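You operate a simulated robot arm through the tools that you are given. There is no shell and no other tool. Be economical: measure what you need, move in short steps, check, and stop when the job is done.

Carry out the task below with a simulated two-armed robot. There is one attempt and no reset: what you move stays moved.

JOB
Take the stub spindle and put it in the black tool tray. Take the wooden rod and put it on the shelf of the green bench. Fetch the green brush and set it in the red scrap tray. Pick up the black hose end with one hand, pass it to the other hand and put it on the shelf of the white table. Fetch the white tab shim and set it in the blue parts tray. Put the brown rag on the top of the white table away on the bottom board of the rusty shelf. Take the black wheel chock and leave it on the top cap three. The order is free. Set down upright: stub spindle, black hose end, black wheel chock.

It is judged by the outcome, as a careful person would: the job done as asked, and still so three seconds after it is handed in. It fails if anything else is knocked over, pushed out of place, dropped, spilled or broken. Lids that push on must go on centred and level and be pressed home; caps that screw on are set level and turned clockwise until they are tight.

ROBOT AND FRAMES
Two 7-joint arms with two-finger parallel grippers on one trunk, on a base that drives. Base frame: it is fixed to the floor where the robot stands at the start and does not move with it; the origin is under the middle of the robot, x ahead of it, y to its left, z up; the surface under the hand at the start is at about z = 80. Readings come in cm, rad, newtons and seconds.
The left shoulder is at the start at [6.2, 19.9, 105.4], the right one opposite. With the tool pointing down near the work surface each hand reaches from about 30 to 72 cm from the robot's upright axis, wherever it stands, measured 20 degrees to its own side. Places, roughly: black hose end (7x6x11 cm) [-120, 180, 90]; black tool tray [-260, -20, 80]; black wheel chock (11x5x6 cm) [-260, -30, 20]; blue parts tray (34x17x5 cm) [50, -90, 80]; bottom board of the rusty shelf [-420, -180, 20]; brown rag (12x9x5 cm) [-50, 180, 80]; green brush (3x3x17 cm) [-150, 160, 90]; red scrap tray (31x23x4 cm) [50, 90, 40]; shelf of the green bench [-270, 180, 30]; shelf of the white table [-110, 180, 40]; stub spindle (6x6x8 cm) [50, 0, 80]; top cap three [-50, 175, 25]; white tab shim [50, 100, 75]; wooden rod (3x3x18 cm) [-150, 170, 90]. Payload 1.57 kg a hand.
The TCP of each hand is the grasp point between the finger pads, 3 cm short of the fingertips. In the tool frame z runs along the fingers and y along their closing line. Largest opening 11 cm; finger width 2.4, thickness 1.2; the body of the gripper, 4.8 by 11.2 cm, starts 7.8 cm behind the TCP.
Orientation is that of the tool frame in the base frame, as a unit quaternion [x, y, z, w]. With the fingers straight down and closing along the base's y, the tool's x points along the base's -x, its y along +y and its z along -z.

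CONTROLS
- The arms move only by the tool nudge_tool. It takes "left_moves", "right_moves" or both (then of equal length, played together; a hand with none holds still); each is a list of rows, each a list of 7 numbers: the closure, from 0 (fully open) to 1 (shut), then the shift along the tool's x, y, z in cm, then the turn, a rotation vector about the tool's x, y, z in rad. In form: [[jaw, dx, dy, dz, rx, ry, rz], ...]. A call has 1 to 12 rows; each row shifts and turns the commanded pose from where the row before left it, along the tool's axes as they then stand. A row lasts 0.2 s, in which the tool goes at most 5 cm and 0.15 rad; a call with a longer step from one row to the next is refused whole, and so is a gripper value outside its range. A pose out of reach is approached as far as the arm can. The call stops where the force on the tool passes 40 N (or 10 N more than at its start, if that is more) or the arm is blocked; 0.2 s more then pass. The fingers move at their own pace (about 7.2 cm/s each) and stop on an object; they squeeze with about 27 N. The grip force told is the motor's: it shows also when the fingers shut on nothing. Time passes only in rows, and 0.2 s behind the last, so rows that do not move let the fingers close. The reply holds the time, the measured pose of the TCP, the force on the tool along the base axes, the opening and the grip force, in the units named above and with some noise, with the torque about the TCP (base axes, N m) and any sound that the robot's microphone picked up.
- Cameras (640 x 400 px; columns grow to the right, rows downward): "scene" is now at [9.85, 1.85, 162.62]; the picture's right is [0.24, -0.97, 0.00], its down [-0.84, -0.21, -0.49] and it looks along [0.48, 0.12, -0.87] (base axes); focal length 235 px, centre (320, 200). "left" rides on the left gripper at [7, -1.6, -14.1] in its tool frame; the picture's right is [0.23, 0.97, 0.00], its down [-0.85, 0.20, -0.48] and it looks along [-0.47, 0.11, 0.88] (tool axes); focal length 222 px, centre (320, 200). "right" rides on the right gripper at [7, 1.6, -14.1] in its tool frame; the picture's right is [-0.23, 0.97, 0.00], its down [-0.85, -0.20, -0.48] and it looks along [-0.47, -0.11, 0.88] (tool axes); focal length 222 px, centre (320, 200). There is no depth. A picture from a camera that has moved, and an enlarged one, comes with that camera's place and axes in the base frame and with its lens.
- capture(camera): a new picture of that camera. No time passes.
- lift_body(by): slides the trunk up (or, below 0, down) by that many cm; the arms and the scene camera ride with it, the base frame stays. It gives what a move gives, with no picture.
- steer(legs): drives the robot by 1 to 6 legs, each [ahead, left, turn to the left] in cm, cm and rad, along the robot's own axes; the way and the turn of a leg run together, so that a leg with both is an arc; at most 150 cm and 3.142 rad a leg. The arms and the cameras ride along, it lands a little off, and it stops where it bumps. It gives what a move gives.
- aim_head(pan, tilt): turns the head with the scene camera to pan (to the left, within 1.501 rad either way) and tilt (down, from -0.506 to 1.204), counted from straight ahead of the robot. It gives what a move gives.
- close_up(camera, box): a new picture of the part [left, top, right, bottom] of that camera's present view, enlarged. No time passes.
- close_job(): hands the job in; it is judged then, once.

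Go step by step. Nothing tells you exact positions but the pictures and the camera data: compare them with the known pose of the tool, close in by small moves and look again before you grip or let go. The budget is 217 turns and 220 pictures, counting those below and the enlarged ones. Unless the task says otherwise, let go and move clear before handing in, and close with one line.

The tools are called as a command line: name --argument value ..., lists and objects as JSON in quotes. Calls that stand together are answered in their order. nudge_tool: Moves the arms, as the interface text tells. Its arguments: {"type":"object","properties":{"left_moves":{"type":"array"},"right_moves":{"type":"array"}},"required":[]} The other tools are called the same way: lift_body (by) slides the trunk up or down; steer (legs) drives the base; aim_head (pan, tilt) turns the head that bears the scene camera; capture (camera) takes a picture; close_up (camera, box) takes an enlarged picture of a part of a camera's view; close_job () hands the job in.

At the start:

```text
time: 0.0
left_ee_pos: [39.31, 40.55, 106.03]
left_ee_rot: [-0.001, 1.0, -0.001, -0.001]
left_ft_force: [-0.4, 0.0, 0.1]
left_ft_torque: [-0.01, 0.02, 0.0]
left_grip_width: 10.99
left_gripper_force: 0.0
right_ee_pos: [37.79, 4.91, 105.93]
right_ee_rot: [0.0, 1.0, 0.0, -0.001]
right_ft_force: [0.1, 0.9, 1.3]
right_ft_torque: [-0.01, 0.01, -0.02]
right_grip_width: 11.0
right_gripper_force: 0.1
trunk travel left (down, up): [-65.0, 34.0]
robot x, y, heading: [-0.07, -0.0, 0.001]
head pan, tilt: [0.244, 1.054]
```

scene: 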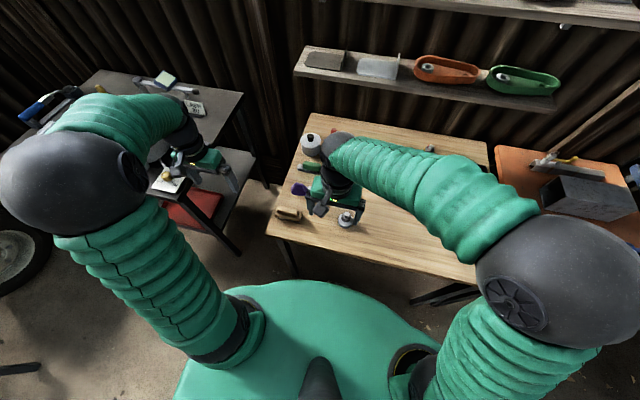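
right: 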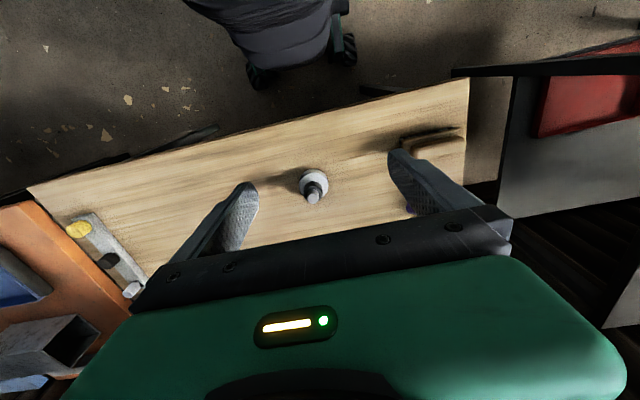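
left: 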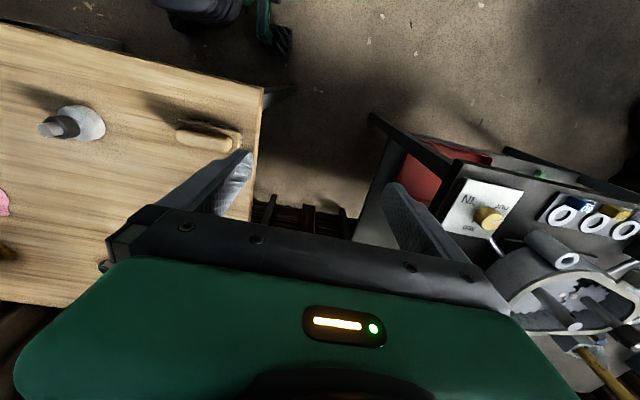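

The spindle stands on the wooden table nearly under the right hand, with its flange down and shaft up. I'll look closer at it and around the room before moving.

close_up --camera "right" --box '[220, 120, 420, 245]'

close_up --camera "left" --box '[360, 100, 640, 275]'

aim_head --pan 1.5 --tilt 0.5

capture --camera "scene"

```text
3.20 times, centred on (320, 182) of right
camera zoom: at [30.82, 6.57, 119.96], right [0.23, 0.97, 0.0], down [0.86, -0.2, 0.48], along [0.47, -0.11, -0.88], focal length 711 px, centre (320, 256)
```

zoom: 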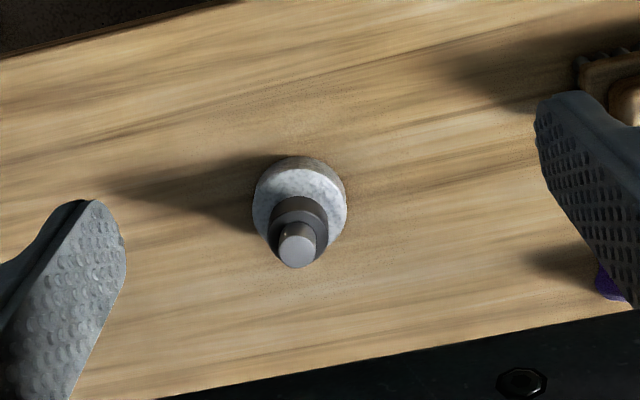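

```text
2.29 times, centred on (500, 188) of left
camera zoom: at [32.44, 38.7, 120.17], right [-0.23, 0.97, 0.0], down [0.86, 0.2, 0.48], along [0.47, 0.11, -0.88], focal length 508 px, centre (-91, 229)
```

zoom: 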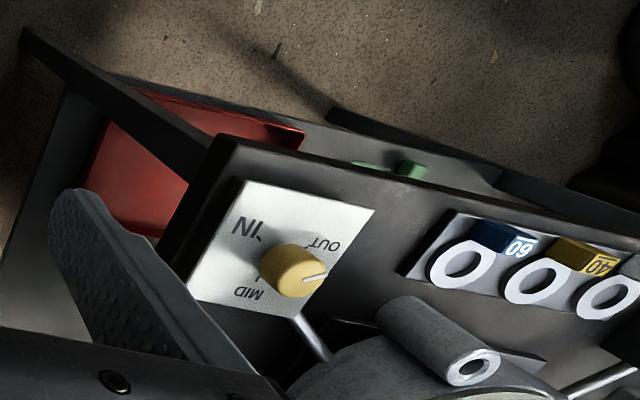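

```text
time: 1.4
left_ee_pos: [39.2, 40.35, 105.94]
left_ee_rot: [0.0, 1.0, 0.0, -0.001]
left_ft_force: [0.6, 0.4, 0.6]
left_ft_torque: [-0.01, 0.0, 0.03]
left_grip_width: 10.99
left_gripper_force: 0.0
right_ee_pos: [37.73, 5.0, 105.88]
right_ee_rot: [0.0, 1.0, 0.0, 0.0]
right_ft_force: [0.2, 0.4, 0.0]
right_ft_torque: [0.0, 0.0, -0.02]
right_grip_width: 11.02
right_gripper_force: 0.0
trunk travel left (down, up): [-65.0, 34.0]
robot x, y, heading: [0.16, -0.1, 0.002]
head pan, tilt: [1.499, 0.499]
```

```text
214 pictures are left
camera scene: at [4.09, 9.34, 167.1], right [1.0, -0.07, 0.0], down [-0.04, -0.48, -0.88], along [0.06, 0.87, -0.48], focal length 235 px, centre (320, 200)
```

scene: 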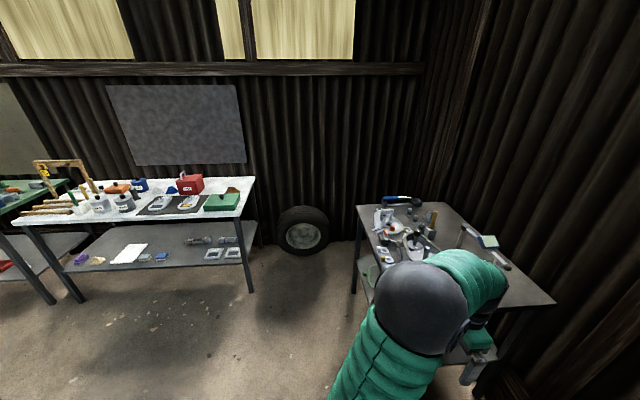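

The spindle is at about (47.4, 1.5), with its tip near z=88. I'm moving the right hand over it, staying above the tip.

nudge_tool --right_moves '[[0, -3.3, -1.2, 3, 0, 0, 0], [0, -3.2, -1.2, 3, 0, 0, 0], [0, -3.2, -1.1, 3, 0, 0, 0], [0, 0, 0, 3, 0, 0, 0], [0, 0, 0, 0, 0, 0, 0]]'

capture --camera "right"

```text
time: 2.6
left_ee_pos: [39.2, 40.46, 106.08]
left_ee_rot: [0.0, 1.0, 0.0, 0.0]
left_ft_force: [0.0, -0.3, -0.2]
left_ft_torque: [-0.03, -0.01, 0.0]
left_grip_width: 10.98
left_gripper_force: 0.0
right_ee_pos: [47.51, 1.57, 93.76]
right_ee_rot: [0.0, 1.0, -0.001, 0.0]
right_ft_force: [-0.2, 0.1, -0.1]
right_ft_torque: [0.04, -0.02, 0.02]
right_grip_width: 10.97
right_gripper_force: 0.1
trunk travel left (down, up): [-65.0, 34.0]
robot x, y, heading: [-0.18, 0.25, -0.001]
head pan, tilt: [1.499, 0.499]
```

```text
213 pictures are left
camera right: at [40.4, 3.24, 107.86], right [0.23, 0.97, 0.0], down [0.85, -0.2, 0.48], along [0.47, -0.11, -0.88], focal length 222 px, centre (320, 200)
```

right: 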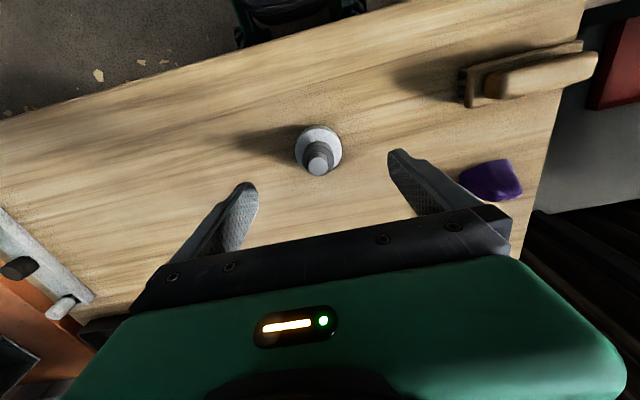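

Centred well. I'm descending around the shaft and closing.

nudge_tool --right_moves '[[0, 0.1, 0, 3, 0, 0, 0], [0, 0.1, 0, 3, 0, 0, 0], [0, 0, 0, 1.8, 0, 0, 0], [0, 0, 0, 0, 0, 0, 0]]'

capture --camera "right"

```text
time: 3.6
left_ee_pos: [39.25, 40.32, 106.12]
left_ee_rot: [-0.001, 1.0, 0.0, 0.001]
left_ft_force: [-0.7, -0.3, 0.0]
left_ft_torque: [0.03, -0.02, -0.02]
left_grip_width: 11.0
left_gripper_force: 0.2
right_ee_pos: [47.33, 1.64, 86.16]
right_ee_rot: [0.0, 1.0, -0.001, 0.0]
right_ft_force: [0.7, -0.3, 0.7]
right_ft_torque: [0.01, -0.01, -0.04]
right_grip_width: 11.0
right_gripper_force: 0.1
trunk travel left (down, up): [-65.0, 34.0]
robot x, y, heading: [0.16, 0.02, -0.001]
head pan, tilt: [1.499, 0.499]
```

```text
212 pictures are left
camera right: at [40.35, 3.27, 100.25], right [0.23, 0.97, 0.0], down [0.86, -0.2, 0.48], along [0.47, -0.11, -0.88], focal length 222 px, centre (320, 200)
```

right: 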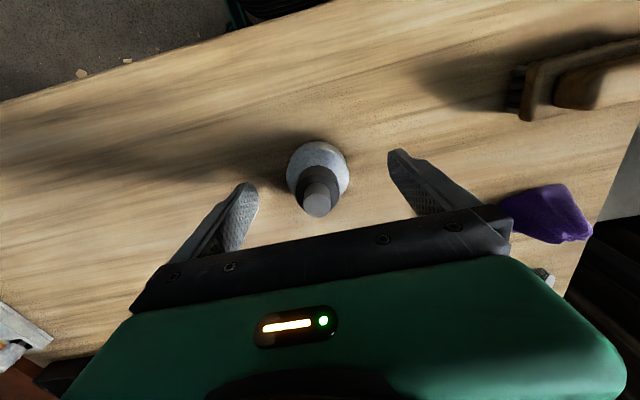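

nudge_tool --right_moves '[[0.5, 0.1, 0, 0, 0, 0, 0], [1, 0, 0, 0, 0, 0, 0], [1, 0, 0, 0, 0, 0, 0], [1, 0, 0, 0, 0, 0, 0]]'

capture --camera "right"

```text
time: 4.6
left_ee_pos: [39.17, 40.32, 106.04]
left_ee_rot: [0.0, 1.0, 0.0, 0.0]
left_ft_force: [0.1, 0.0, 0.3]
left_ft_torque: [-0.02, 0.03, -0.01]
left_grip_width: 10.99
left_gripper_force: 0.1
right_ee_pos: [47.21, 1.62, 86.22]
right_ee_rot: [0.0, 1.0, 0.001, 0.0]
right_ft_force: [0.1, -2.7, 0.1]
right_ft_torque: [-0.06, -0.08, -0.02]
right_grip_width: 3.34
right_gripper_force: 26.8
trunk travel left (down, up): [-65.0, 34.0]
robot x, y, heading: [0.02, 0.21, 0.004]
head pan, tilt: [1.499, 0.499]
```

```text
211 pictures are left
camera right: at [40.21, 3.16, 100.26], right [0.23, 0.97, 0.0], down [0.86, -0.2, 0.48], along [0.47, -0.11, -0.88], focal length 222 px, centre (320, 200)
```

right: 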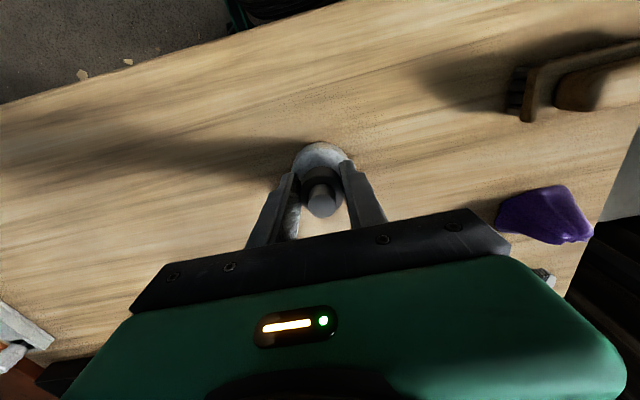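

Gripped at the shaft (3.3 cm). I'm lifting and drawing the hand in, and turning the head to see the grey bench.

nudge_tool --right_moves '[[1, 0, 0, -2, 0, 0, 0], [1, 0, 0, -4, 0, 0, 0], [1, 0, 0, -4, 0, 0, 0], [1, 0, 0, -4, 0, 0, 0], [1, 2, 0, -4, 0, 0, 0], [1, 3, 0, -4, 0, 0, 0], [1, 3, 1, -3, 0, 0, 0], [1, 3, 3, 0, 0, 0, 0]]'

aim_head --pan 1.0 --tilt 0.8

capture --camera "scene"

capture --camera "right"

```text
time: 6.4
left_ee_pos: [39.22, 40.55, 105.92]
left_ee_rot: [0.0, 1.0, -0.001, 0.001]
left_ft_force: [-0.2, 0.5, -0.9]
left_ft_torque: [0.04, -0.02, -0.01]
left_grip_width: 10.99
left_gripper_force: 0.1
right_ee_pos: [35.9, 5.22, 110.81]
right_ee_rot: [0.0, 1.0, -0.001, 0.0]
right_ft_force: [-0.3, 0.1, -6.6]
right_ft_torque: [-0.02, 0.02, -0.02]
right_grip_width: 3.35
right_gripper_force: 26.6
trunk travel left (down, up): [-65.0, 34.0]
robot x, y, heading: [0.28, 0.08, 0.002]
head pan, tilt: [1.499, 0.499]
```

```text
time: 7.4
left_ee_pos: [39.3, 40.36, 105.97]
left_ee_rot: [0.0, 1.0, 0.0, 0.0]
left_ft_force: [0.4, 0.9, 1.1]
left_ft_torque: [-0.01, 0.01, 0.0]
left_grip_width: 11.0
left_gripper_force: 0.1
right_ee_pos: [36.0, 5.1, 110.73]
right_ee_rot: [0.0, 1.0, -0.001, 0.0]
right_ft_force: [-0.1, -0.2, -6.9]
right_ft_torque: [0.0, 0.05, 0.04]
right_grip_width: 3.34
right_gripper_force: 26.4
trunk travel left (down, up): [-65.0, 34.0]
robot x, y, heading: [0.03, -0.36, -0.001]
head pan, tilt: [1.0, 0.799]
```

```text
210 pictures are left
camera scene: at [7.87, 7.07, 164.49], right [0.84, -0.54, 0.0], down [-0.39, -0.6, -0.7], along [0.37, 0.59, -0.72], focal length 235 px, centre (320, 200)
```

scene: 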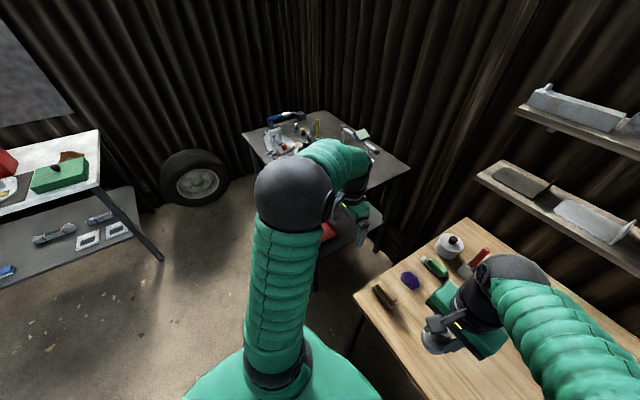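

```text
209 pictures are left
camera right: at [28.94, 6.78, 124.82], right [0.23, 0.97, 0.0], down [0.86, -0.2, 0.48], along [0.47, -0.11, -0.88], focal length 222 px, centre (320, 200)
```

right: 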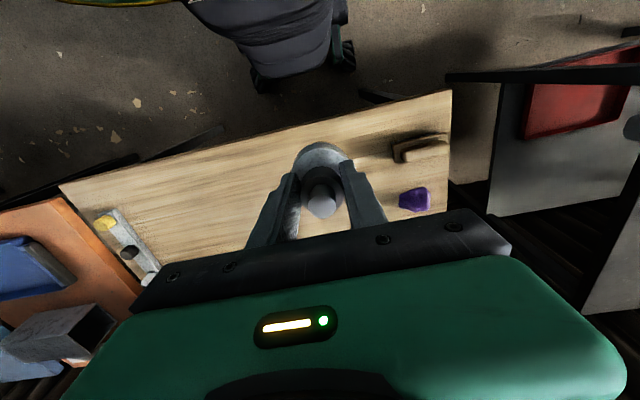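

Grey bench top spans about x 41–112, y 70–169 at z≈75. I'm driving 65 cm left so the left hand comes over the shim rack.

steer --legs '[[0, 62, 0]]'

capture --camera "left"

```text
time: 10.9
left_ee_pos: [39.98, 101.75, 106.16]
left_ee_rot: [0.005, 1.0, 0.002, 0.0]
left_ft_force: [0.4, 0.6, 0.0]
left_ft_torque: [0.01, 0.03, -0.01]
left_grip_width: 10.98
left_gripper_force: 0.1
right_ee_pos: [36.18, 66.38, 110.77]
right_ee_rot: [0.005, 1.0, 0.002, 0.0]
right_ft_force: [0.7, -0.4, -6.2]
right_ft_torque: [-0.01, 0.09, -0.05]
right_grip_width: 3.33
right_gripper_force: 26.5
trunk travel left (down, up): [-65.0, 34.0]
robot x, y, heading: [0.19, 62.18, -0.01]
head pan, tilt: [1.0, 0.799]
```

```text
208 pictures are left
camera left: at [32.99, 99.94, 120.38], right [-0.22, 0.98, 0.0], down [0.86, 0.19, 0.48], along [0.47, 0.11, -0.88], focal length 222 px, centre (320, 200)
```

left: 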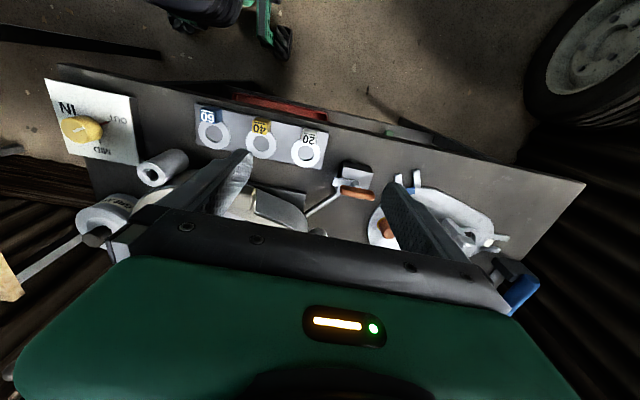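

close_up --camera "left" --box '[180, 80, 420, 230]'

```text
2.67 times, centred on (300, 155) of left
camera zoom: at [32.99, 99.94, 120.38], right [-0.22, 0.98, 0.0], down [0.86, 0.19, 0.48], along [0.47, 0.11, -0.88], focal length 592 px, centre (373, 320)
```

zoom: 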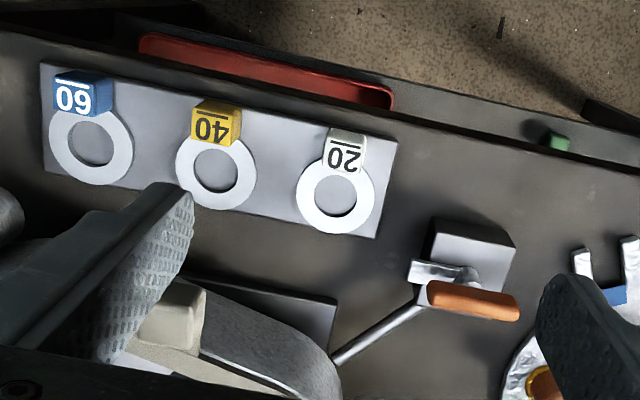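

The white "20" tab shim is the rightmost of the three; its tab is at about (42.9, 100.4). I'm moving the left hand above it with the jaw partly closed.

nudge_tool --left_moves '[[0.5, -1, -0.5, 4, 0, 0, 0], [0.5, -1, -0.5, 4, 0, 0, 0], [0.5, -0.8, -0.4, 4, 0, 0, 0], [0.5, 0, 0, 4, 0, 0, 0], [0.5, 0, 0, 3, 0, 0, 0], [0.5, 0, 0, 0, 0, 0, 0]]'

capture --camera "left"

```text
time: 12.0
left_ee_pos: [42.28, 100.78, 88.93]
left_ee_rot: [0.005, 1.0, 0.0, 0.001]
left_ft_force: [-5.4, -1.1, 14.9]
left_ft_torque: [-0.49, 0.34, -0.11]
left_grip_width: 5.53
left_gripper_force: 0.4
right_ee_pos: [35.78, 66.76, 110.74]
right_ee_rot: [0.006, 1.0, -0.001, 0.0]
right_ft_force: [-0.4, -0.2, -7.0]
right_ft_torque: [-0.04, 0.06, 0.0]
right_grip_width: 3.33
right_gripper_force: 27.0
trunk travel left (down, up): [-65.0, 34.0]
robot x, y, heading: [0.42, 62.02, -0.01]
head pan, tilt: [1.0, 0.799]
stopped in row 5 (left hand): the force on the tool passed its limit at 99 N (the readings are from after the stop); the commanded pose is now the measured one
```

```text
206 pictures are left
camera left: at [35.39, 99.02, 102.95], right [-0.22, 0.98, 0.0], down [0.86, 0.19, 0.48], along [0.47, 0.1, -0.88], focal length 222 px, centre (320, 200)
```

left: 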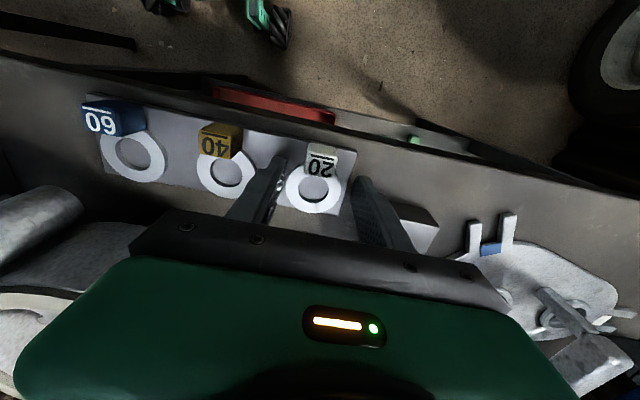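

The fingers met something at z≈86, so the bench top is higher than I thought. Checking closely.

close_up --camera "left" --box '[200, 110, 440, 260]'

aim_head --pan 0.65 --tilt 0.9

capture --camera "scene"

```text
2.67 times, centred on (320, 185) of left
camera zoom: at [35.39, 99.02, 102.95], right [-0.22, 0.98, 0.0], down [0.86, 0.19, 0.48], along [0.47, 0.1, -0.88], focal length 592 px, centre (320, 240)
```

zoom: 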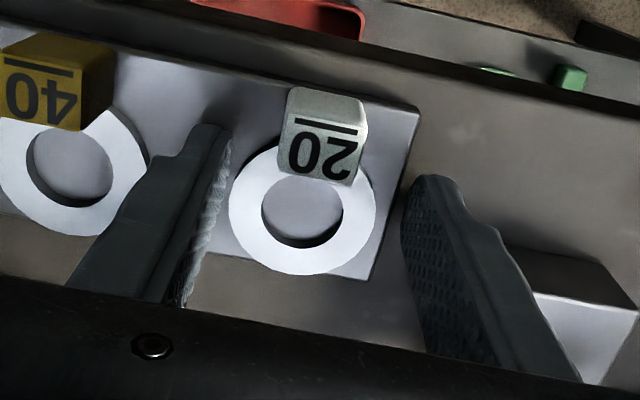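

```text
time: 12.9
left_ee_pos: [42.31, 100.71, 88.68]
left_ee_rot: [0.005, 1.0, 0.0, 0.001]
left_ft_force: [-8.6, 1.2, 14.4]
left_ft_torque: [-0.41, 0.46, -0.27]
left_grip_width: 5.5
left_gripper_force: 0.0
right_ee_pos: [35.89, 66.67, 110.87]
right_ee_rot: [0.005, 1.0, 0.0, 0.001]
right_ft_force: [-1.2, -1.2, -6.3]
right_ft_torque: [0.02, 0.04, -0.02]
right_grip_width: 3.35
right_gripper_force: 26.9
trunk travel left (down, up): [-65.0, 34.0]
robot x, y, heading: [0.4, 61.83, -0.008]
head pan, tilt: [0.649, 0.901]
```

```text
204 pictures are left
camera scene: at [9.42, 66.67, 163.75], right [0.6, -0.8, 0.0], down [-0.63, -0.47, -0.62], along [0.5, 0.37, -0.78], focal length 235 px, centre (320, 200)
```

scene: 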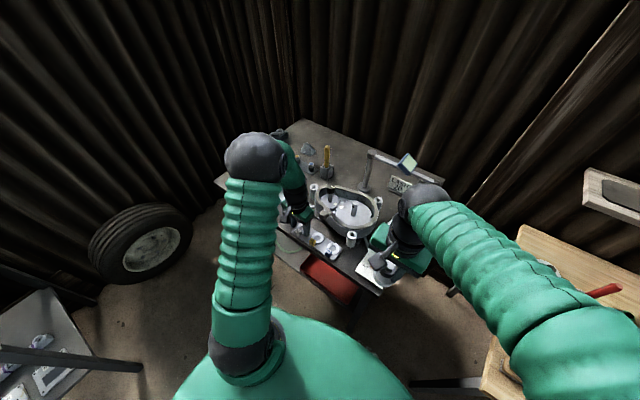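

nudge_tool --left_moves '[[0.5, 0.5, 0, -2, 0, 0, 0], [0.5, 0.5, 0, -3, 0, 0, 0], [0.5, 0, 0, -3, 0, 0, 0], [0.5, 0, 0, 0, 0, 0, 0]]'

capture --camera "left"

close_up --camera "scene" --box '[220, 110, 460, 310]'

```text
time: 13.9
left_ee_pos: [41.31, 100.87, 96.59]
left_ee_rot: [0.005, 1.0, 0.0, 0.001]
left_ft_force: [0.1, -0.5, 0.7]
left_ft_torque: [-0.02, -0.01, 0.01]
left_grip_width: 5.52
left_gripper_force: 0.1
right_ee_pos: [36.17, 66.91, 110.65]
right_ee_rot: [0.006, 1.0, -0.001, 0.0]
right_ft_force: [-0.4, 0.8, -5.9]
right_ft_torque: [-0.04, 0.05, -0.02]
right_grip_width: 3.34
right_gripper_force: 27.0
trunk travel left (down, up): [-65.0, 34.0]
robot x, y, heading: [0.4, 61.55, -0.008]
head pan, tilt: [0.649, 0.901]
```

```text
203 pictures are left
camera left: at [34.47, 99.17, 110.73], right [-0.22, 0.98, 0.0], down [0.86, 0.19, 0.48], along [0.47, 0.1, -0.88], focal length 222 px, centre (320, 200)
```

left: 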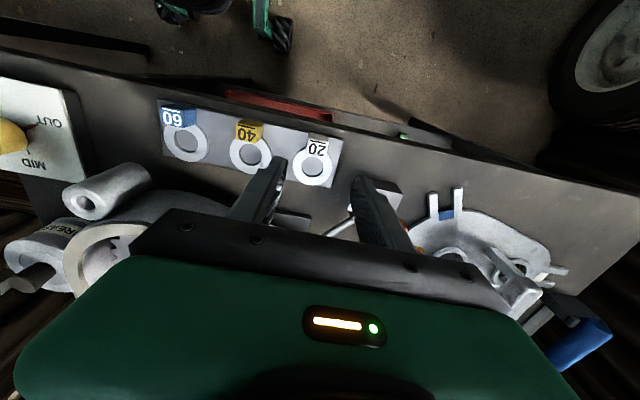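

```text
2.00 times, centred on (340, 210) of scene
camera zoom: at [9.99, 66.85, 163.69], right [0.6, -0.8, 0.0], down [-0.63, -0.47, -0.62], along [0.5, 0.37, -0.79], focal length 470 px, centre (280, 180)
```

zoom: 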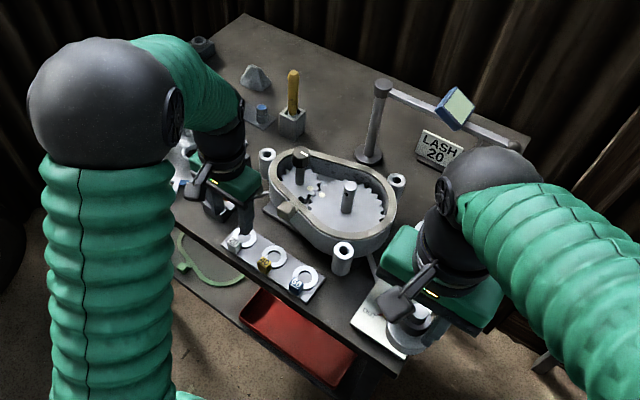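

The plate surface is really at z≈85.7 and nothing moved. The tab is at about (40.6, 100.1); I'm shifting there and descending gently.

nudge_tool --left_moves '[[0.5, 0.4, -0.4, 2, 0, 0, 0], [0.5, 0.3, -0.3, 2, 0, 0, 0], [0.5, 0, 0, 1.5, 0, 0, 0], [0.5, 0, 0, 0.8, 0, 0, 0], [0.5, 0, 0, 0.6, 0, 0, 0], [0.5, 0, 0, 0, 0, 0, 0]]'

capture --camera "left"

close_up --camera "left" --box '[200, 110, 440, 260]'

```text
time: 15.3
left_ee_pos: [40.73, 100.03, 89.95]
left_ee_rot: [0.005, 1.0, 0.0, 0.001]
left_ft_force: [0.7, -0.5, -0.1]
left_ft_torque: [0.01, 0.02, 0.01]
left_grip_width: 5.5
left_gripper_force: 0.1
right_ee_pos: [36.04, 66.85, 110.8]
right_ee_rot: [0.004, 1.0, 0.0, 0.001]
right_ft_force: [0.5, -0.6, -6.7]
right_ft_torque: [-0.02, 0.01, -0.02]
right_grip_width: 3.33
right_gripper_force: 26.8
trunk travel left (down, up): [-65.0, 34.0]
robot x, y, heading: [0.29, 61.97, -0.006]
head pan, tilt: [0.649, 0.901]
```

```text
201 pictures are left
camera left: at [33.8, 98.27, 104.06], right [-0.22, 0.98, 0.0], down [0.86, 0.19, 0.48], along [0.47, 0.1, -0.88], focal length 222 px, centre (320, 200)
```

left: 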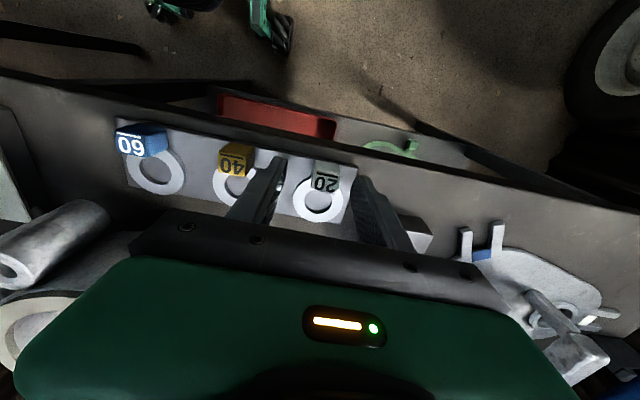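

```text
2.67 times, centred on (320, 185) of left
camera zoom: at [33.8, 98.27, 104.06], right [-0.22, 0.98, 0.0], down [0.86, 0.19, 0.48], along [0.47, 0.1, -0.88], focal length 592 px, centre (320, 240)
```

zoom: 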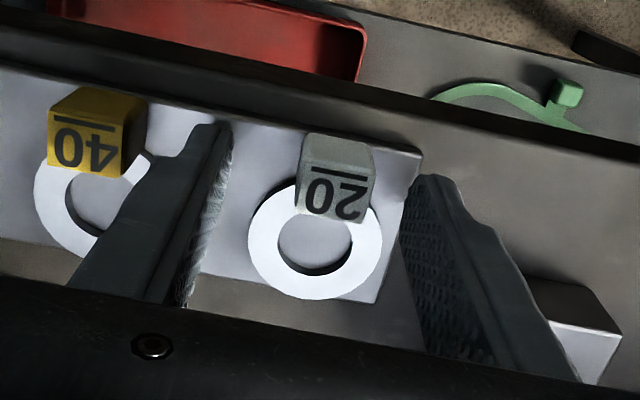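

nudge_tool --left_moves '[[0.5, 0, 0.1, 0.6, 0, 0, 0], [0.7, 0, 0, 0, 0, 0, 0], [0.9, 0, 0, 0, 0, 0, 0], [1, 0, 0, 0, 0, 0, 0], [1, 0, 0, 0, 0, 0, 0]]'

close_up --camera "left" --box '[200, 110, 440, 260]'

```text
time: 16.5
left_ee_pos: [40.83, 100.11, 89.1]
left_ee_rot: [0.005, 1.0, 0.0, 0.001]
left_ft_force: [-1.3, 0.9, 0.6]
left_ft_torque: [-0.01, -0.02, -0.02]
left_grip_width: 2.1
left_gripper_force: 27.1
right_ee_pos: [36.03, 66.82, 110.79]
right_ee_rot: [0.005, 1.0, 0.0, 0.001]
right_ft_force: [-0.4, 0.0, -7.2]
right_ft_torque: [0.01, 0.04, 0.03]
right_grip_width: 3.33
right_gripper_force: 27.2
trunk travel left (down, up): [-65.0, 34.0]
robot x, y, heading: [0.51, 62.16, -0.012]
head pan, tilt: [0.649, 0.901]
```

```text
2.67 times, centred on (320, 185) of left
camera zoom: at [33.87, 98.44, 103.38], right [-0.22, 0.98, 0.0], down [0.86, 0.19, 0.48], along [0.47, 0.1, -0.88], focal length 592 px, centre (320, 240)
```

zoom: 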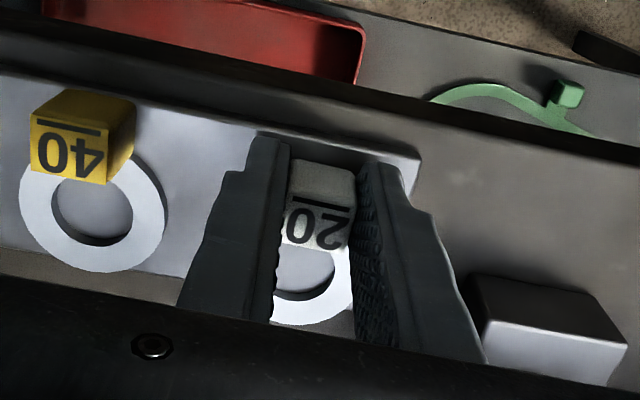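

Gripped the tab. I'm lifting clear.

nudge_tool --left_moves '[[1, 0, 0, -2, 0, 0, 0], [1, 0, 0, -4, 0, 0, 0], [1, 0, 0, -4, 0, 0, 0], [1, 0, 0, -4, 0, 0, 0], [1, 0, 0, -4, 0, 0, 0], [1, 0, 0, 0, 0, 0, 0]]'

capture --camera "left"

```text
time: 17.9
left_ee_pos: [40.83, 100.36, 107.12]
left_ee_rot: [0.005, 1.0, 0.0, 0.0]
left_ft_force: [-0.1, 0.6, -0.5]
left_ft_torque: [0.0, 0.03, 0.01]
left_grip_width: 2.1
left_gripper_force: 26.9
right_ee_pos: [36.14, 66.9, 110.67]
right_ee_rot: [0.006, 1.0, -0.001, 0.0]
right_ft_force: [0.6, -1.0, -6.3]
right_ft_torque: [0.0, 0.06, 0.01]
right_grip_width: 3.35
right_gripper_force: 27.0
trunk travel left (down, up): [-65.0, 34.0]
robot x, y, heading: [0.14, 62.26, -0.009]
head pan, tilt: [0.649, 0.901]
```

```text
198 pictures are left
camera left: at [33.87, 98.63, 121.28], right [-0.22, 0.98, 0.0], down [0.86, 0.19, 0.48], along [0.47, 0.1, -0.88], focal length 222 px, centre (320, 200)
```

left: 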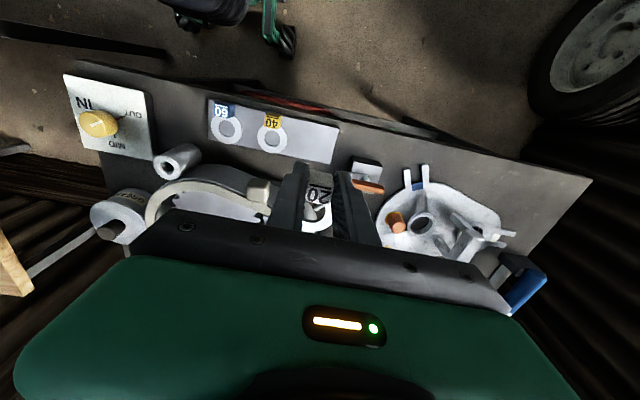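

steer --legs '[[-5, -120, 0]]'

aim_head --pan -0.8 --tilt 0.8

capture --camera "scene"

aim_head --pan -1.5 --tilt 0.5

capture --camera "scene"

```text
time: 23.9
left_ee_pos: [35.76, -17.57, 106.99]
left_ee_rot: [-0.02, 1.0, 0.0, 0.001]
left_ft_force: [-0.3, 0.3, -1.2]
left_ft_torque: [0.02, -0.02, 0.02]
left_grip_width: 2.11
left_gripper_force: 26.9
right_ee_pos: [32.75, -51.23, 110.69]
right_ee_rot: [-0.021, 1.0, -0.002, 0.001]
right_ft_force: [-0.3, 0.5, -6.4]
right_ft_torque: [0.0, 0.02, -0.02]
right_grip_width: 3.33
right_gripper_force: 26.7
trunk travel left (down, up): [-65.0, 34.0]
robot x, y, heading: [-2.6, -57.8, 0.041]
head pan, tilt: [0.649, 0.901]
```

```text
time: 25.5
left_ee_pos: [35.62, -17.77, 107.17]
left_ee_rot: [-0.021, 1.0, 0.0, 0.001]
left_ft_force: [0.3, 0.4, -0.9]
left_ft_torque: [-0.02, -0.01, 0.01]
left_grip_width: 2.09
left_gripper_force: 26.9
right_ee_pos: [32.84, -51.49, 110.79]
right_ee_rot: [-0.021, 1.0, 0.0, 0.0]
right_ft_force: [0.4, -0.4, -6.5]
right_ft_torque: [-0.01, 0.03, 0.01]
right_grip_width: 3.35
right_gripper_force: 27.7
trunk travel left (down, up): [-65.0, 34.0]
robot x, y, heading: [-2.78, -57.94, 0.038]
head pan, tilt: [-0.799, 0.799]
```

```text
197 pictures are left
camera scene: at [6.65, -63.19, 164.51], right [-0.69, -0.73, 0.0], down [-0.52, 0.49, -0.7], along [0.51, -0.48, -0.72], focal length 235 px, centre (320, 200)
```

scene: 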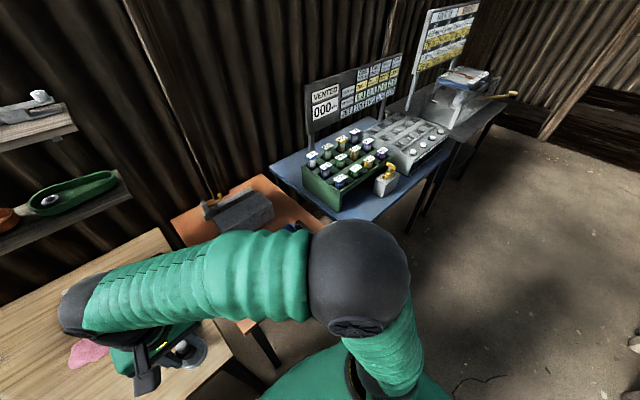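

```text
time: 26.6
left_ee_pos: [35.57, -17.76, 107.02]
left_ee_rot: [-0.021, 1.0, 0.0, 0.0]
left_ft_force: [0.5, -0.3, -1.2]
left_ft_torque: [0.0, 0.01, 0.02]
left_grip_width: 2.1
left_gripper_force: 27.3
right_ee_pos: [32.76, -51.54, 110.67]
right_ee_rot: [-0.021, 1.0, 0.001, 0.0]
right_ft_force: [-0.4, 0.2, -6.8]
right_ft_torque: [0.0, 0.0, -0.02]
right_grip_width: 3.34
right_gripper_force: 27.6
trunk travel left (down, up): [-65.0, 34.0]
robot x, y, heading: [-2.64, -58.05, 0.038]
head pan, tilt: [-1.499, 0.499]
```

```text
196 pictures are left
camera scene: at [1.83, -66.69, 167.11], right [-0.99, -0.11, 0.0], down [-0.06, 0.47, -0.88], along [0.1, -0.87, -0.48], focal length 235 px, centre (320, 200)
```

scene: 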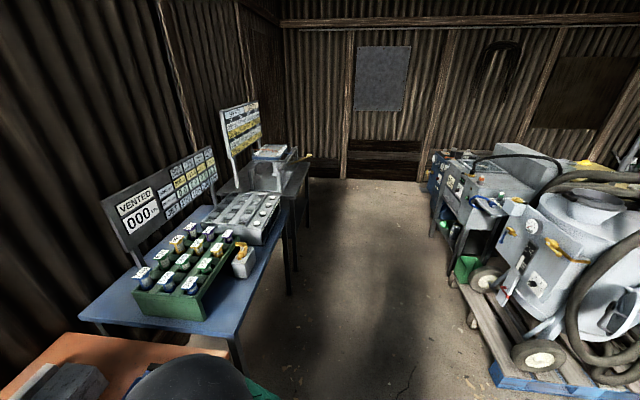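

The aisle is clear. I'm driving on to the right to bring the left hand by the blue parts tray.

steer --legs '[[0, -70, -0.04]]'

capture --camera "left"

```text
time: 30.4
left_ee_pos: [38.74, -88.53, 107.09]
left_ee_rot: [0.003, 1.0, -0.002, 0.001]
left_ft_force: [-0.7, -0.1, -0.7]
left_ft_torque: [-0.02, -0.02, 0.0]
left_grip_width: 2.06
left_gripper_force: 27.1
right_ee_pos: [34.17, -121.87, 110.78]
right_ee_rot: [0.003, 1.0, -0.002, 0.0]
right_ft_force: [-0.6, -0.1, -5.9]
right_ft_torque: [-0.02, 0.01, 0.0]
right_grip_width: 3.36
right_gripper_force: 27.2
trunk travel left (down, up): [-65.0, 34.0]
robot x, y, heading: [-1.51, -127.5, -0.009]
head pan, tilt: [-1.499, 0.499]
```

```text
195 pictures are left
camera left: at [31.89, -90.19, 121.15], right [-0.22, 0.97, 0.0], down [0.86, 0.2, 0.48], along [0.47, 0.1, -0.88], focal length 222 px, centre (320, 200)
```

left: 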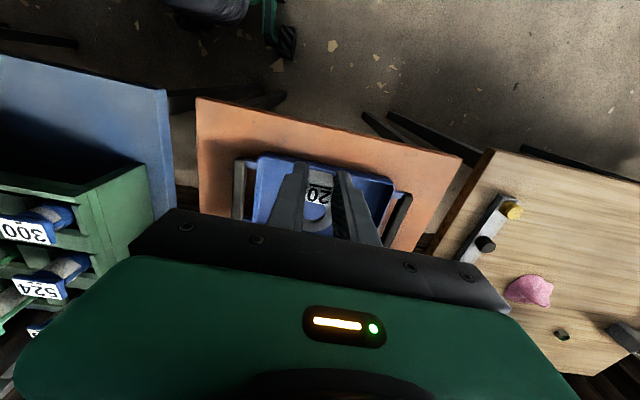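

aim_head --pan 0.6 --tilt 0.9

capture --camera "scene"

close_up --camera "left" --box '[190, 80, 450, 250]'

```text
time: 32.4
left_ee_pos: [38.68, -88.89, 107.11]
left_ee_rot: [0.003, 1.0, 0.002, 0.001]
left_ft_force: [0.4, 0.6, -0.9]
left_ft_torque: [0.02, 0.02, -0.02]
left_grip_width: 2.12
left_gripper_force: 26.9
right_ee_pos: [34.18, -122.44, 110.76]
right_ee_rot: [0.002, 1.0, 0.0, 0.001]
right_ft_force: [-0.3, -0.1, -6.3]
right_ft_torque: [-0.02, 0.04, 0.02]
right_grip_width: 3.33
right_gripper_force: 26.8
trunk travel left (down, up): [-65.0, 34.0]
robot x, y, heading: [-1.4, -127.1, -0.004]
head pan, tilt: [0.6, 0.901]
```

```text
194 pictures are left
camera scene: at [8.37, -122.79, 163.7], right [0.56, -0.83, 0.0], down [-0.65, -0.44, -0.62], along [0.51, 0.35, -0.79], focal length 235 px, centre (320, 200)
```

scene: 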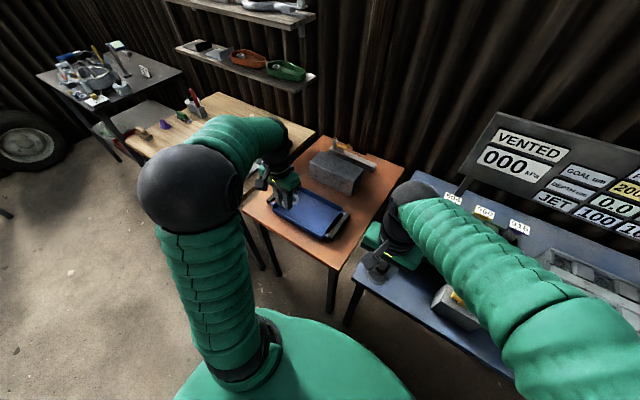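

```text
2.35 times, centred on (320, 165) of left
camera zoom: at [31.8, -90.71, 121.35], right [-0.22, 0.98, 0.0], down [0.85, 0.19, 0.48], along [0.47, 0.11, -0.88], focal length 523 px, centre (320, 282)
```

zoom: 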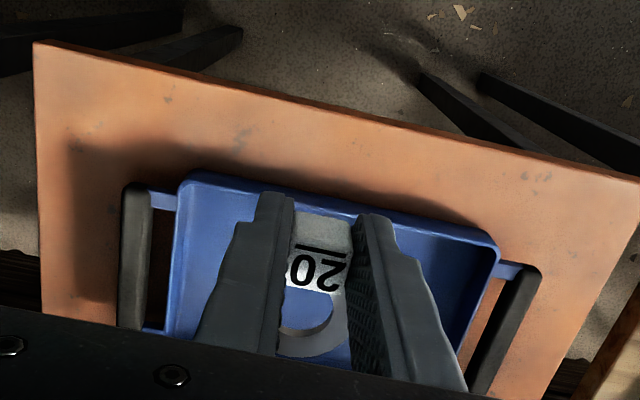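

nudge_tool --left_moves '[[1, -4, 0.7, 0, 0, 0, 0], [1, -4, 0.7, 2, 0, 0, 0], [1, -4, 0.6, 4, 0, 0, 0], [1, 0, 0, 4, 0, 0, 0], [1, 0, 0, 0, 0, 0, 0]]'

capture --camera "left"

close_up --camera "scene" --box '[220, 120, 400, 260]'

```text
refused: row 3 steps farther than a row can; nothing moved
```

```text
192 pictures are left
camera left: at [31.8, -90.71, 121.35], right [-0.22, 0.98, 0.0], down [0.85, 0.19, 0.48], along [0.47, 0.11, -0.88], focal length 222 px, centre (320, 200)
```

left: 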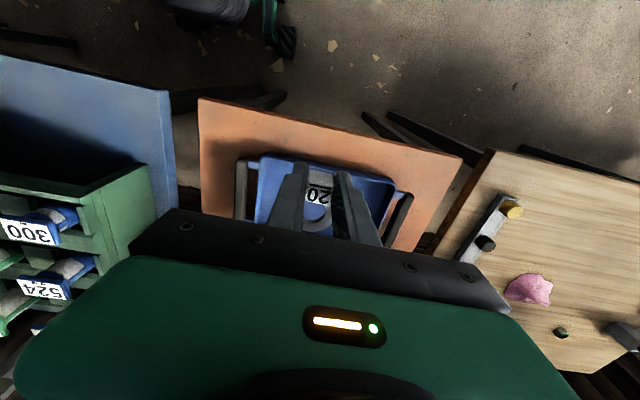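

```text
2.86 times, centred on (310, 190) of scene
camera zoom: at [8.37, -122.79, 163.7], right [0.56, -0.83, 0.0], down [-0.65, -0.44, -0.62], along [0.51, 0.35, -0.79], focal length 672 px, centre (349, 229)
```

zoom: 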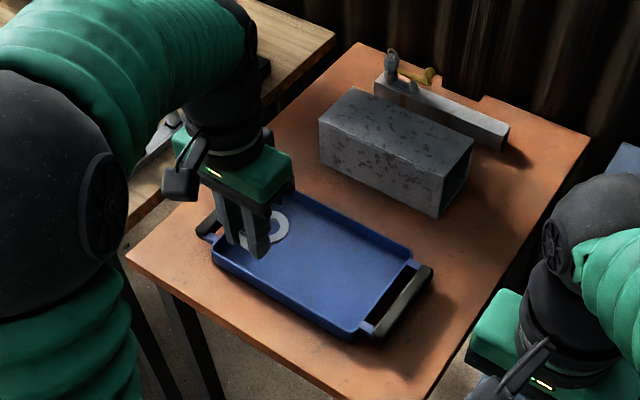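

Tray rim is at z≈86 and the tray body covers about x 45–62, y −98…−74. I'm moving the shim over it.

nudge_tool --left_moves '[[1, -4, 0.7, 0, 0, 0, 0], [1, -4, 0.7, 1, 0, 0, 0], [1, -4, 0.6, 2, 0, 0, 0], [1, 0, 0, 4, 0, 0, 0], [1, 0, 0, 3, 0, 0, 0], [1, 0, 0, 0, 0, 0, 0]]'

capture --camera "left"

close_up --camera "scene" --box '[220, 120, 400, 260]'

```text
time: 33.8
left_ee_pos: [50.77, -87.1, 97.16]
left_ee_rot: [0.003, 1.0, 0.001, 0.002]
left_ft_force: [0.2, 0.2, -0.4]
left_ft_torque: [0.01, 0.0, 0.01]
left_grip_width: 2.08
left_gripper_force: 27.3
right_ee_pos: [34.23, -122.41, 110.75]
right_ee_rot: [0.002, 1.0, 0.001, 0.001]
right_ft_force: [0.2, 0.1, -5.7]
right_ft_torque: [0.0, 0.04, 0.01]
right_grip_width: 3.34
right_gripper_force: 26.6
trunk travel left (down, up): [-65.0, 34.0]
robot x, y, heading: [-1.31, -127.42, -0.01]
head pan, tilt: [0.6, 0.901]
```

```text
190 pictures are left
camera left: at [43.9, -88.9, 111.29], right [-0.22, 0.97, 0.0], down [0.85, 0.19, 0.48], along [0.47, 0.11, -0.88], focal length 222 px, centre (320, 200)
```

left: 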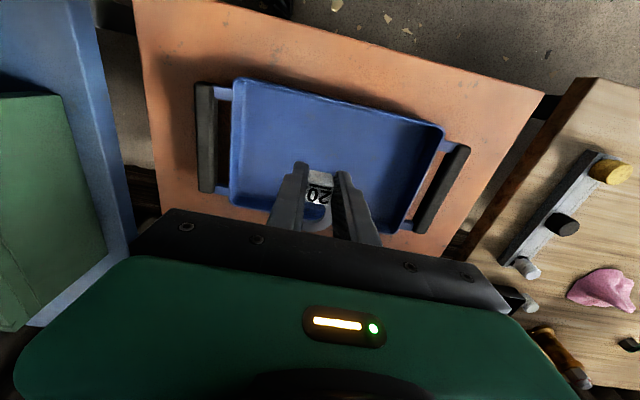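

```text
2.86 times, centred on (310, 190) of scene
camera zoom: at [8.46, -122.73, 163.69], right [0.56, -0.83, 0.0], down [-0.65, -0.44, -0.62], along [0.51, 0.35, -0.79], focal length 672 px, centre (349, 229)
```

zoom: 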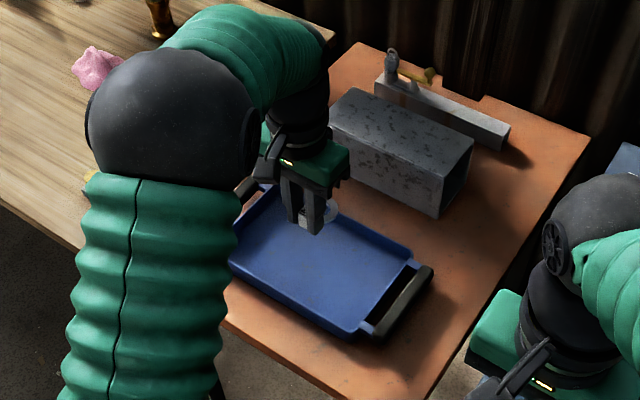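

nudge_tool --left_moves '[[1, 0, 0, 4, 0, 0, 0], [1, 0, 0, 4, 0, 0, 0], [1, 0, 0, 2.5, 0, 0, 0], [1, 0, 0, 0.5, 0, 0, 0], [1, 0, 0, 0.4, 0, 0, 0], [1, 0, 0, 0, 0, 0, 0]]'

close_up --camera "scene" --box '[260, 140, 380, 240]'

```text
time: 35.2
left_ee_pos: [50.86, -86.82, 85.71]
left_ee_rot: [0.003, 1.0, 0.001, 0.001]
left_ft_force: [-0.2, 0.9, 0.0]
left_ft_torque: [0.0, 0.02, 0.0]
left_grip_width: 2.1
left_gripper_force: 26.9
right_ee_pos: [34.21, -122.35, 110.81]
right_ee_rot: [0.002, 1.0, 0.0, 0.001]
right_ft_force: [0.3, -0.4, -5.9]
right_ft_torque: [-0.02, 0.04, 0.02]
right_grip_width: 3.34
right_gripper_force: 27.1
trunk travel left (down, up): [-65.0, 34.0]
robot x, y, heading: [-1.52, -127.33, -0.009]
head pan, tilt: [0.6, 0.901]
```

```text
4.00 times, centred on (320, 190) of scene
camera zoom: at [8.46, -122.71, 163.69], right [0.56, -0.83, 0.0], down [-0.65, -0.44, -0.62], along [0.51, 0.35, -0.79], focal length 940 px, centre (320, 240)
```

zoom: 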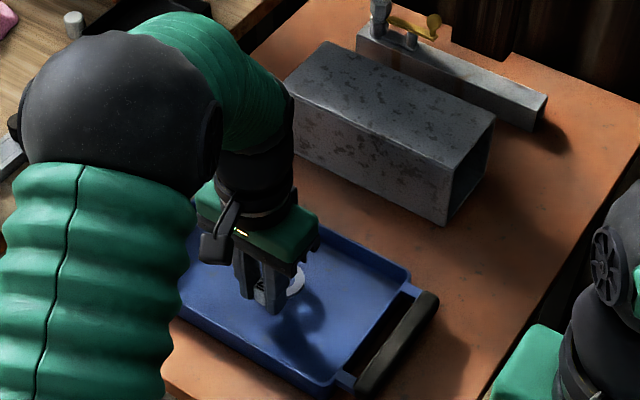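

Shadow shows a small gap still. I'm lowering in tiny steps until there is contact.

nudge_tool --left_moves '[[1, 0, 0, 0.5, 0, 0, 0], [1, 0, 0, 0.4, 0, 0, 0], [1, 0, 0, 0.3, 0, 0, 0], [1, 0, 0, 0, 0, 0, 0]]'

close_up --camera "left" --box '[190, 60, 450, 230]'

```text
time: 36.2
left_ee_pos: [50.77, -86.92, 84.66]
left_ee_rot: [0.002, 1.0, 0.0, 0.002]
left_ft_force: [0.2, 0.4, -1.0]
left_ft_torque: [0.03, 0.02, -0.02]
left_grip_width: 2.11
left_gripper_force: 26.8
right_ee_pos: [34.27, -122.51, 110.8]
right_ee_rot: [0.002, 1.0, 0.0, 0.0]
right_ft_force: [-0.5, 0.0, -5.8]
right_ft_torque: [0.01, 0.0, 0.0]
right_grip_width: 3.34
right_gripper_force: 27.5
trunk travel left (down, up): [-65.0, 34.0]
robot x, y, heading: [-1.21, -127.47, -0.004]
head pan, tilt: [0.6, 0.901]
```

```text
2.35 times, centred on (320, 145) of left
camera zoom: at [43.88, -88.72, 98.83], right [-0.22, 0.97, 0.0], down [0.85, 0.19, 0.48], along [0.47, 0.11, -0.88], focal length 523 px, centre (320, 329)
```

zoom: 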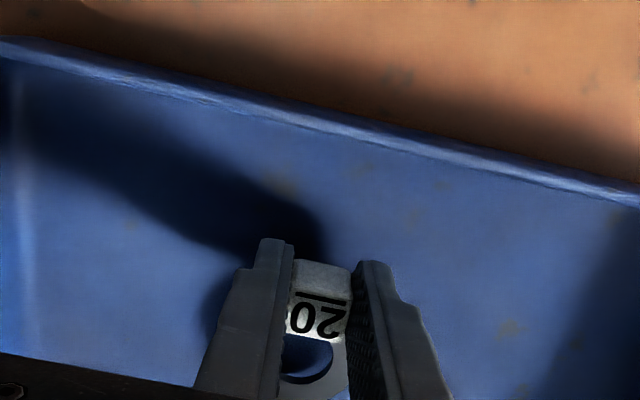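

nudge_tool --left_moves '[[1, 0, 0, 0.4, 0, 0, 0], [1, 0, 0, 0.4, 0, 0, 0], [1, 0, 0, 0.4, 0, 0, 0], [1, 0, 0, 0.3, 0, 0, 0], [1, 0, 0, 0, 0, 0, 0]]'

close_up --camera "left" --box '[190, 60, 450, 230]'

```text
time: 37.4
left_ee_pos: [50.71, -86.89, 83.5]
left_ee_rot: [0.002, 1.0, 0.002, 0.004]
left_ft_force: [-0.5, 4.7, 33.2]
left_ft_torque: [-0.22, 0.17, 0.08]
left_grip_width: 2.12
left_gripper_force: 26.7
right_ee_pos: [33.88, -122.63, 110.88]
right_ee_rot: [0.001, 1.0, 0.001, 0.002]
right_ft_force: [0.0, 0.1, -4.9]
right_ft_torque: [0.0, -0.01, -0.02]
right_grip_width: 3.36
right_gripper_force: 26.5
trunk travel left (down, up): [-65.0, 34.0]
robot x, y, heading: [-1.49, -126.92, -0.001]
head pan, tilt: [0.6, 0.901]
```

```text
2.35 times, centred on (320, 145) of left
camera zoom: at [43.78, -88.77, 97.6], right [-0.22, 0.97, 0.0], down [0.85, 0.19, 0.49], along [0.47, 0.11, -0.87], focal length 523 px, centre (320, 329)
```

zoom: 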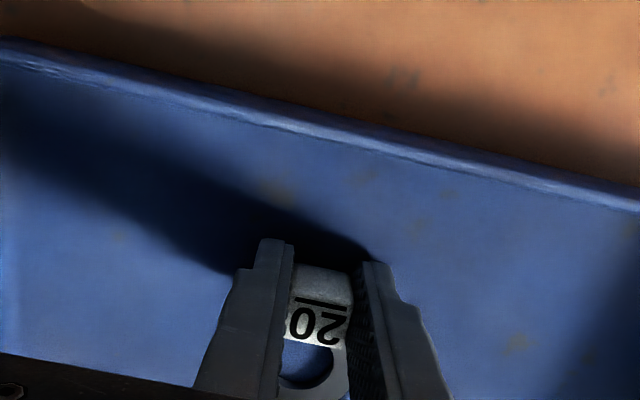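

Contact. I'm opening and rising straight up.

nudge_tool --left_moves '[[1, 0, 0, -0.3, 0, 0, 0], [0.7, 0, 0, 0, 0, 0, 0], [0.5, 0, 0, 0, 0, 0, 0], [0.5, 0, 0, -2, 0, 0, 0], [0.5, 0, 0, -4, 0, 0, 0], [0.5, 0, 0, -5, 0, 0, 0], [0.5, 0, 0, -5, 0, 0, 0], [0.5, 0, 0, -5, 0, 0, 0], [0.5, 0, 0, -5, 0, 0, 0]]'

capture --camera "left"

```text
time: 39.4
left_ee_pos: [50.85, -87.45, 109.59]
left_ee_rot: [0.003, 1.0, 0.0, 0.002]
left_ft_force: [-0.1, 0.5, 0.2]
left_ft_torque: [0.01, -0.03, 0.03]
left_grip_width: 5.51
left_gripper_force: 0.0
right_ee_pos: [34.23, -122.54, 110.87]
right_ee_rot: [0.002, 1.0, 0.001, 0.001]
right_ft_force: [-0.9, 0.2, -7.6]
right_ft_torque: [-0.03, 0.02, -0.02]
right_grip_width: 3.35
right_gripper_force: 26.7
trunk travel left (down, up): [-65.0, 34.0]
robot x, y, heading: [-1.47, -127.45, -0.002]
head pan, tilt: [0.6, 0.901]
```

```text
185 pictures are left
camera left: at [43.81, -89.15, 123.73], right [-0.22, 0.98, 0.0], down [0.85, 0.19, 0.48], along [0.47, 0.11, -0.88], focal length 222 px, centre (320, 200)
```

left: 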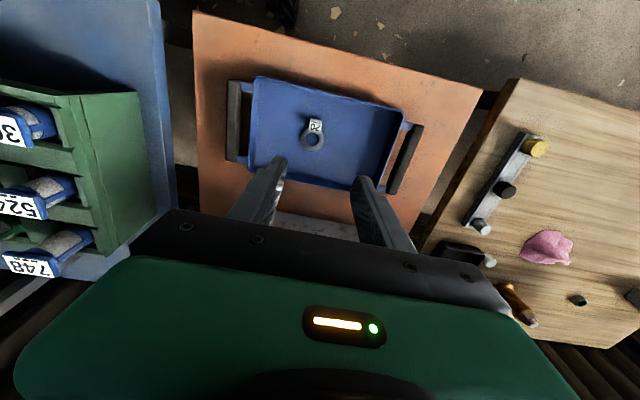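

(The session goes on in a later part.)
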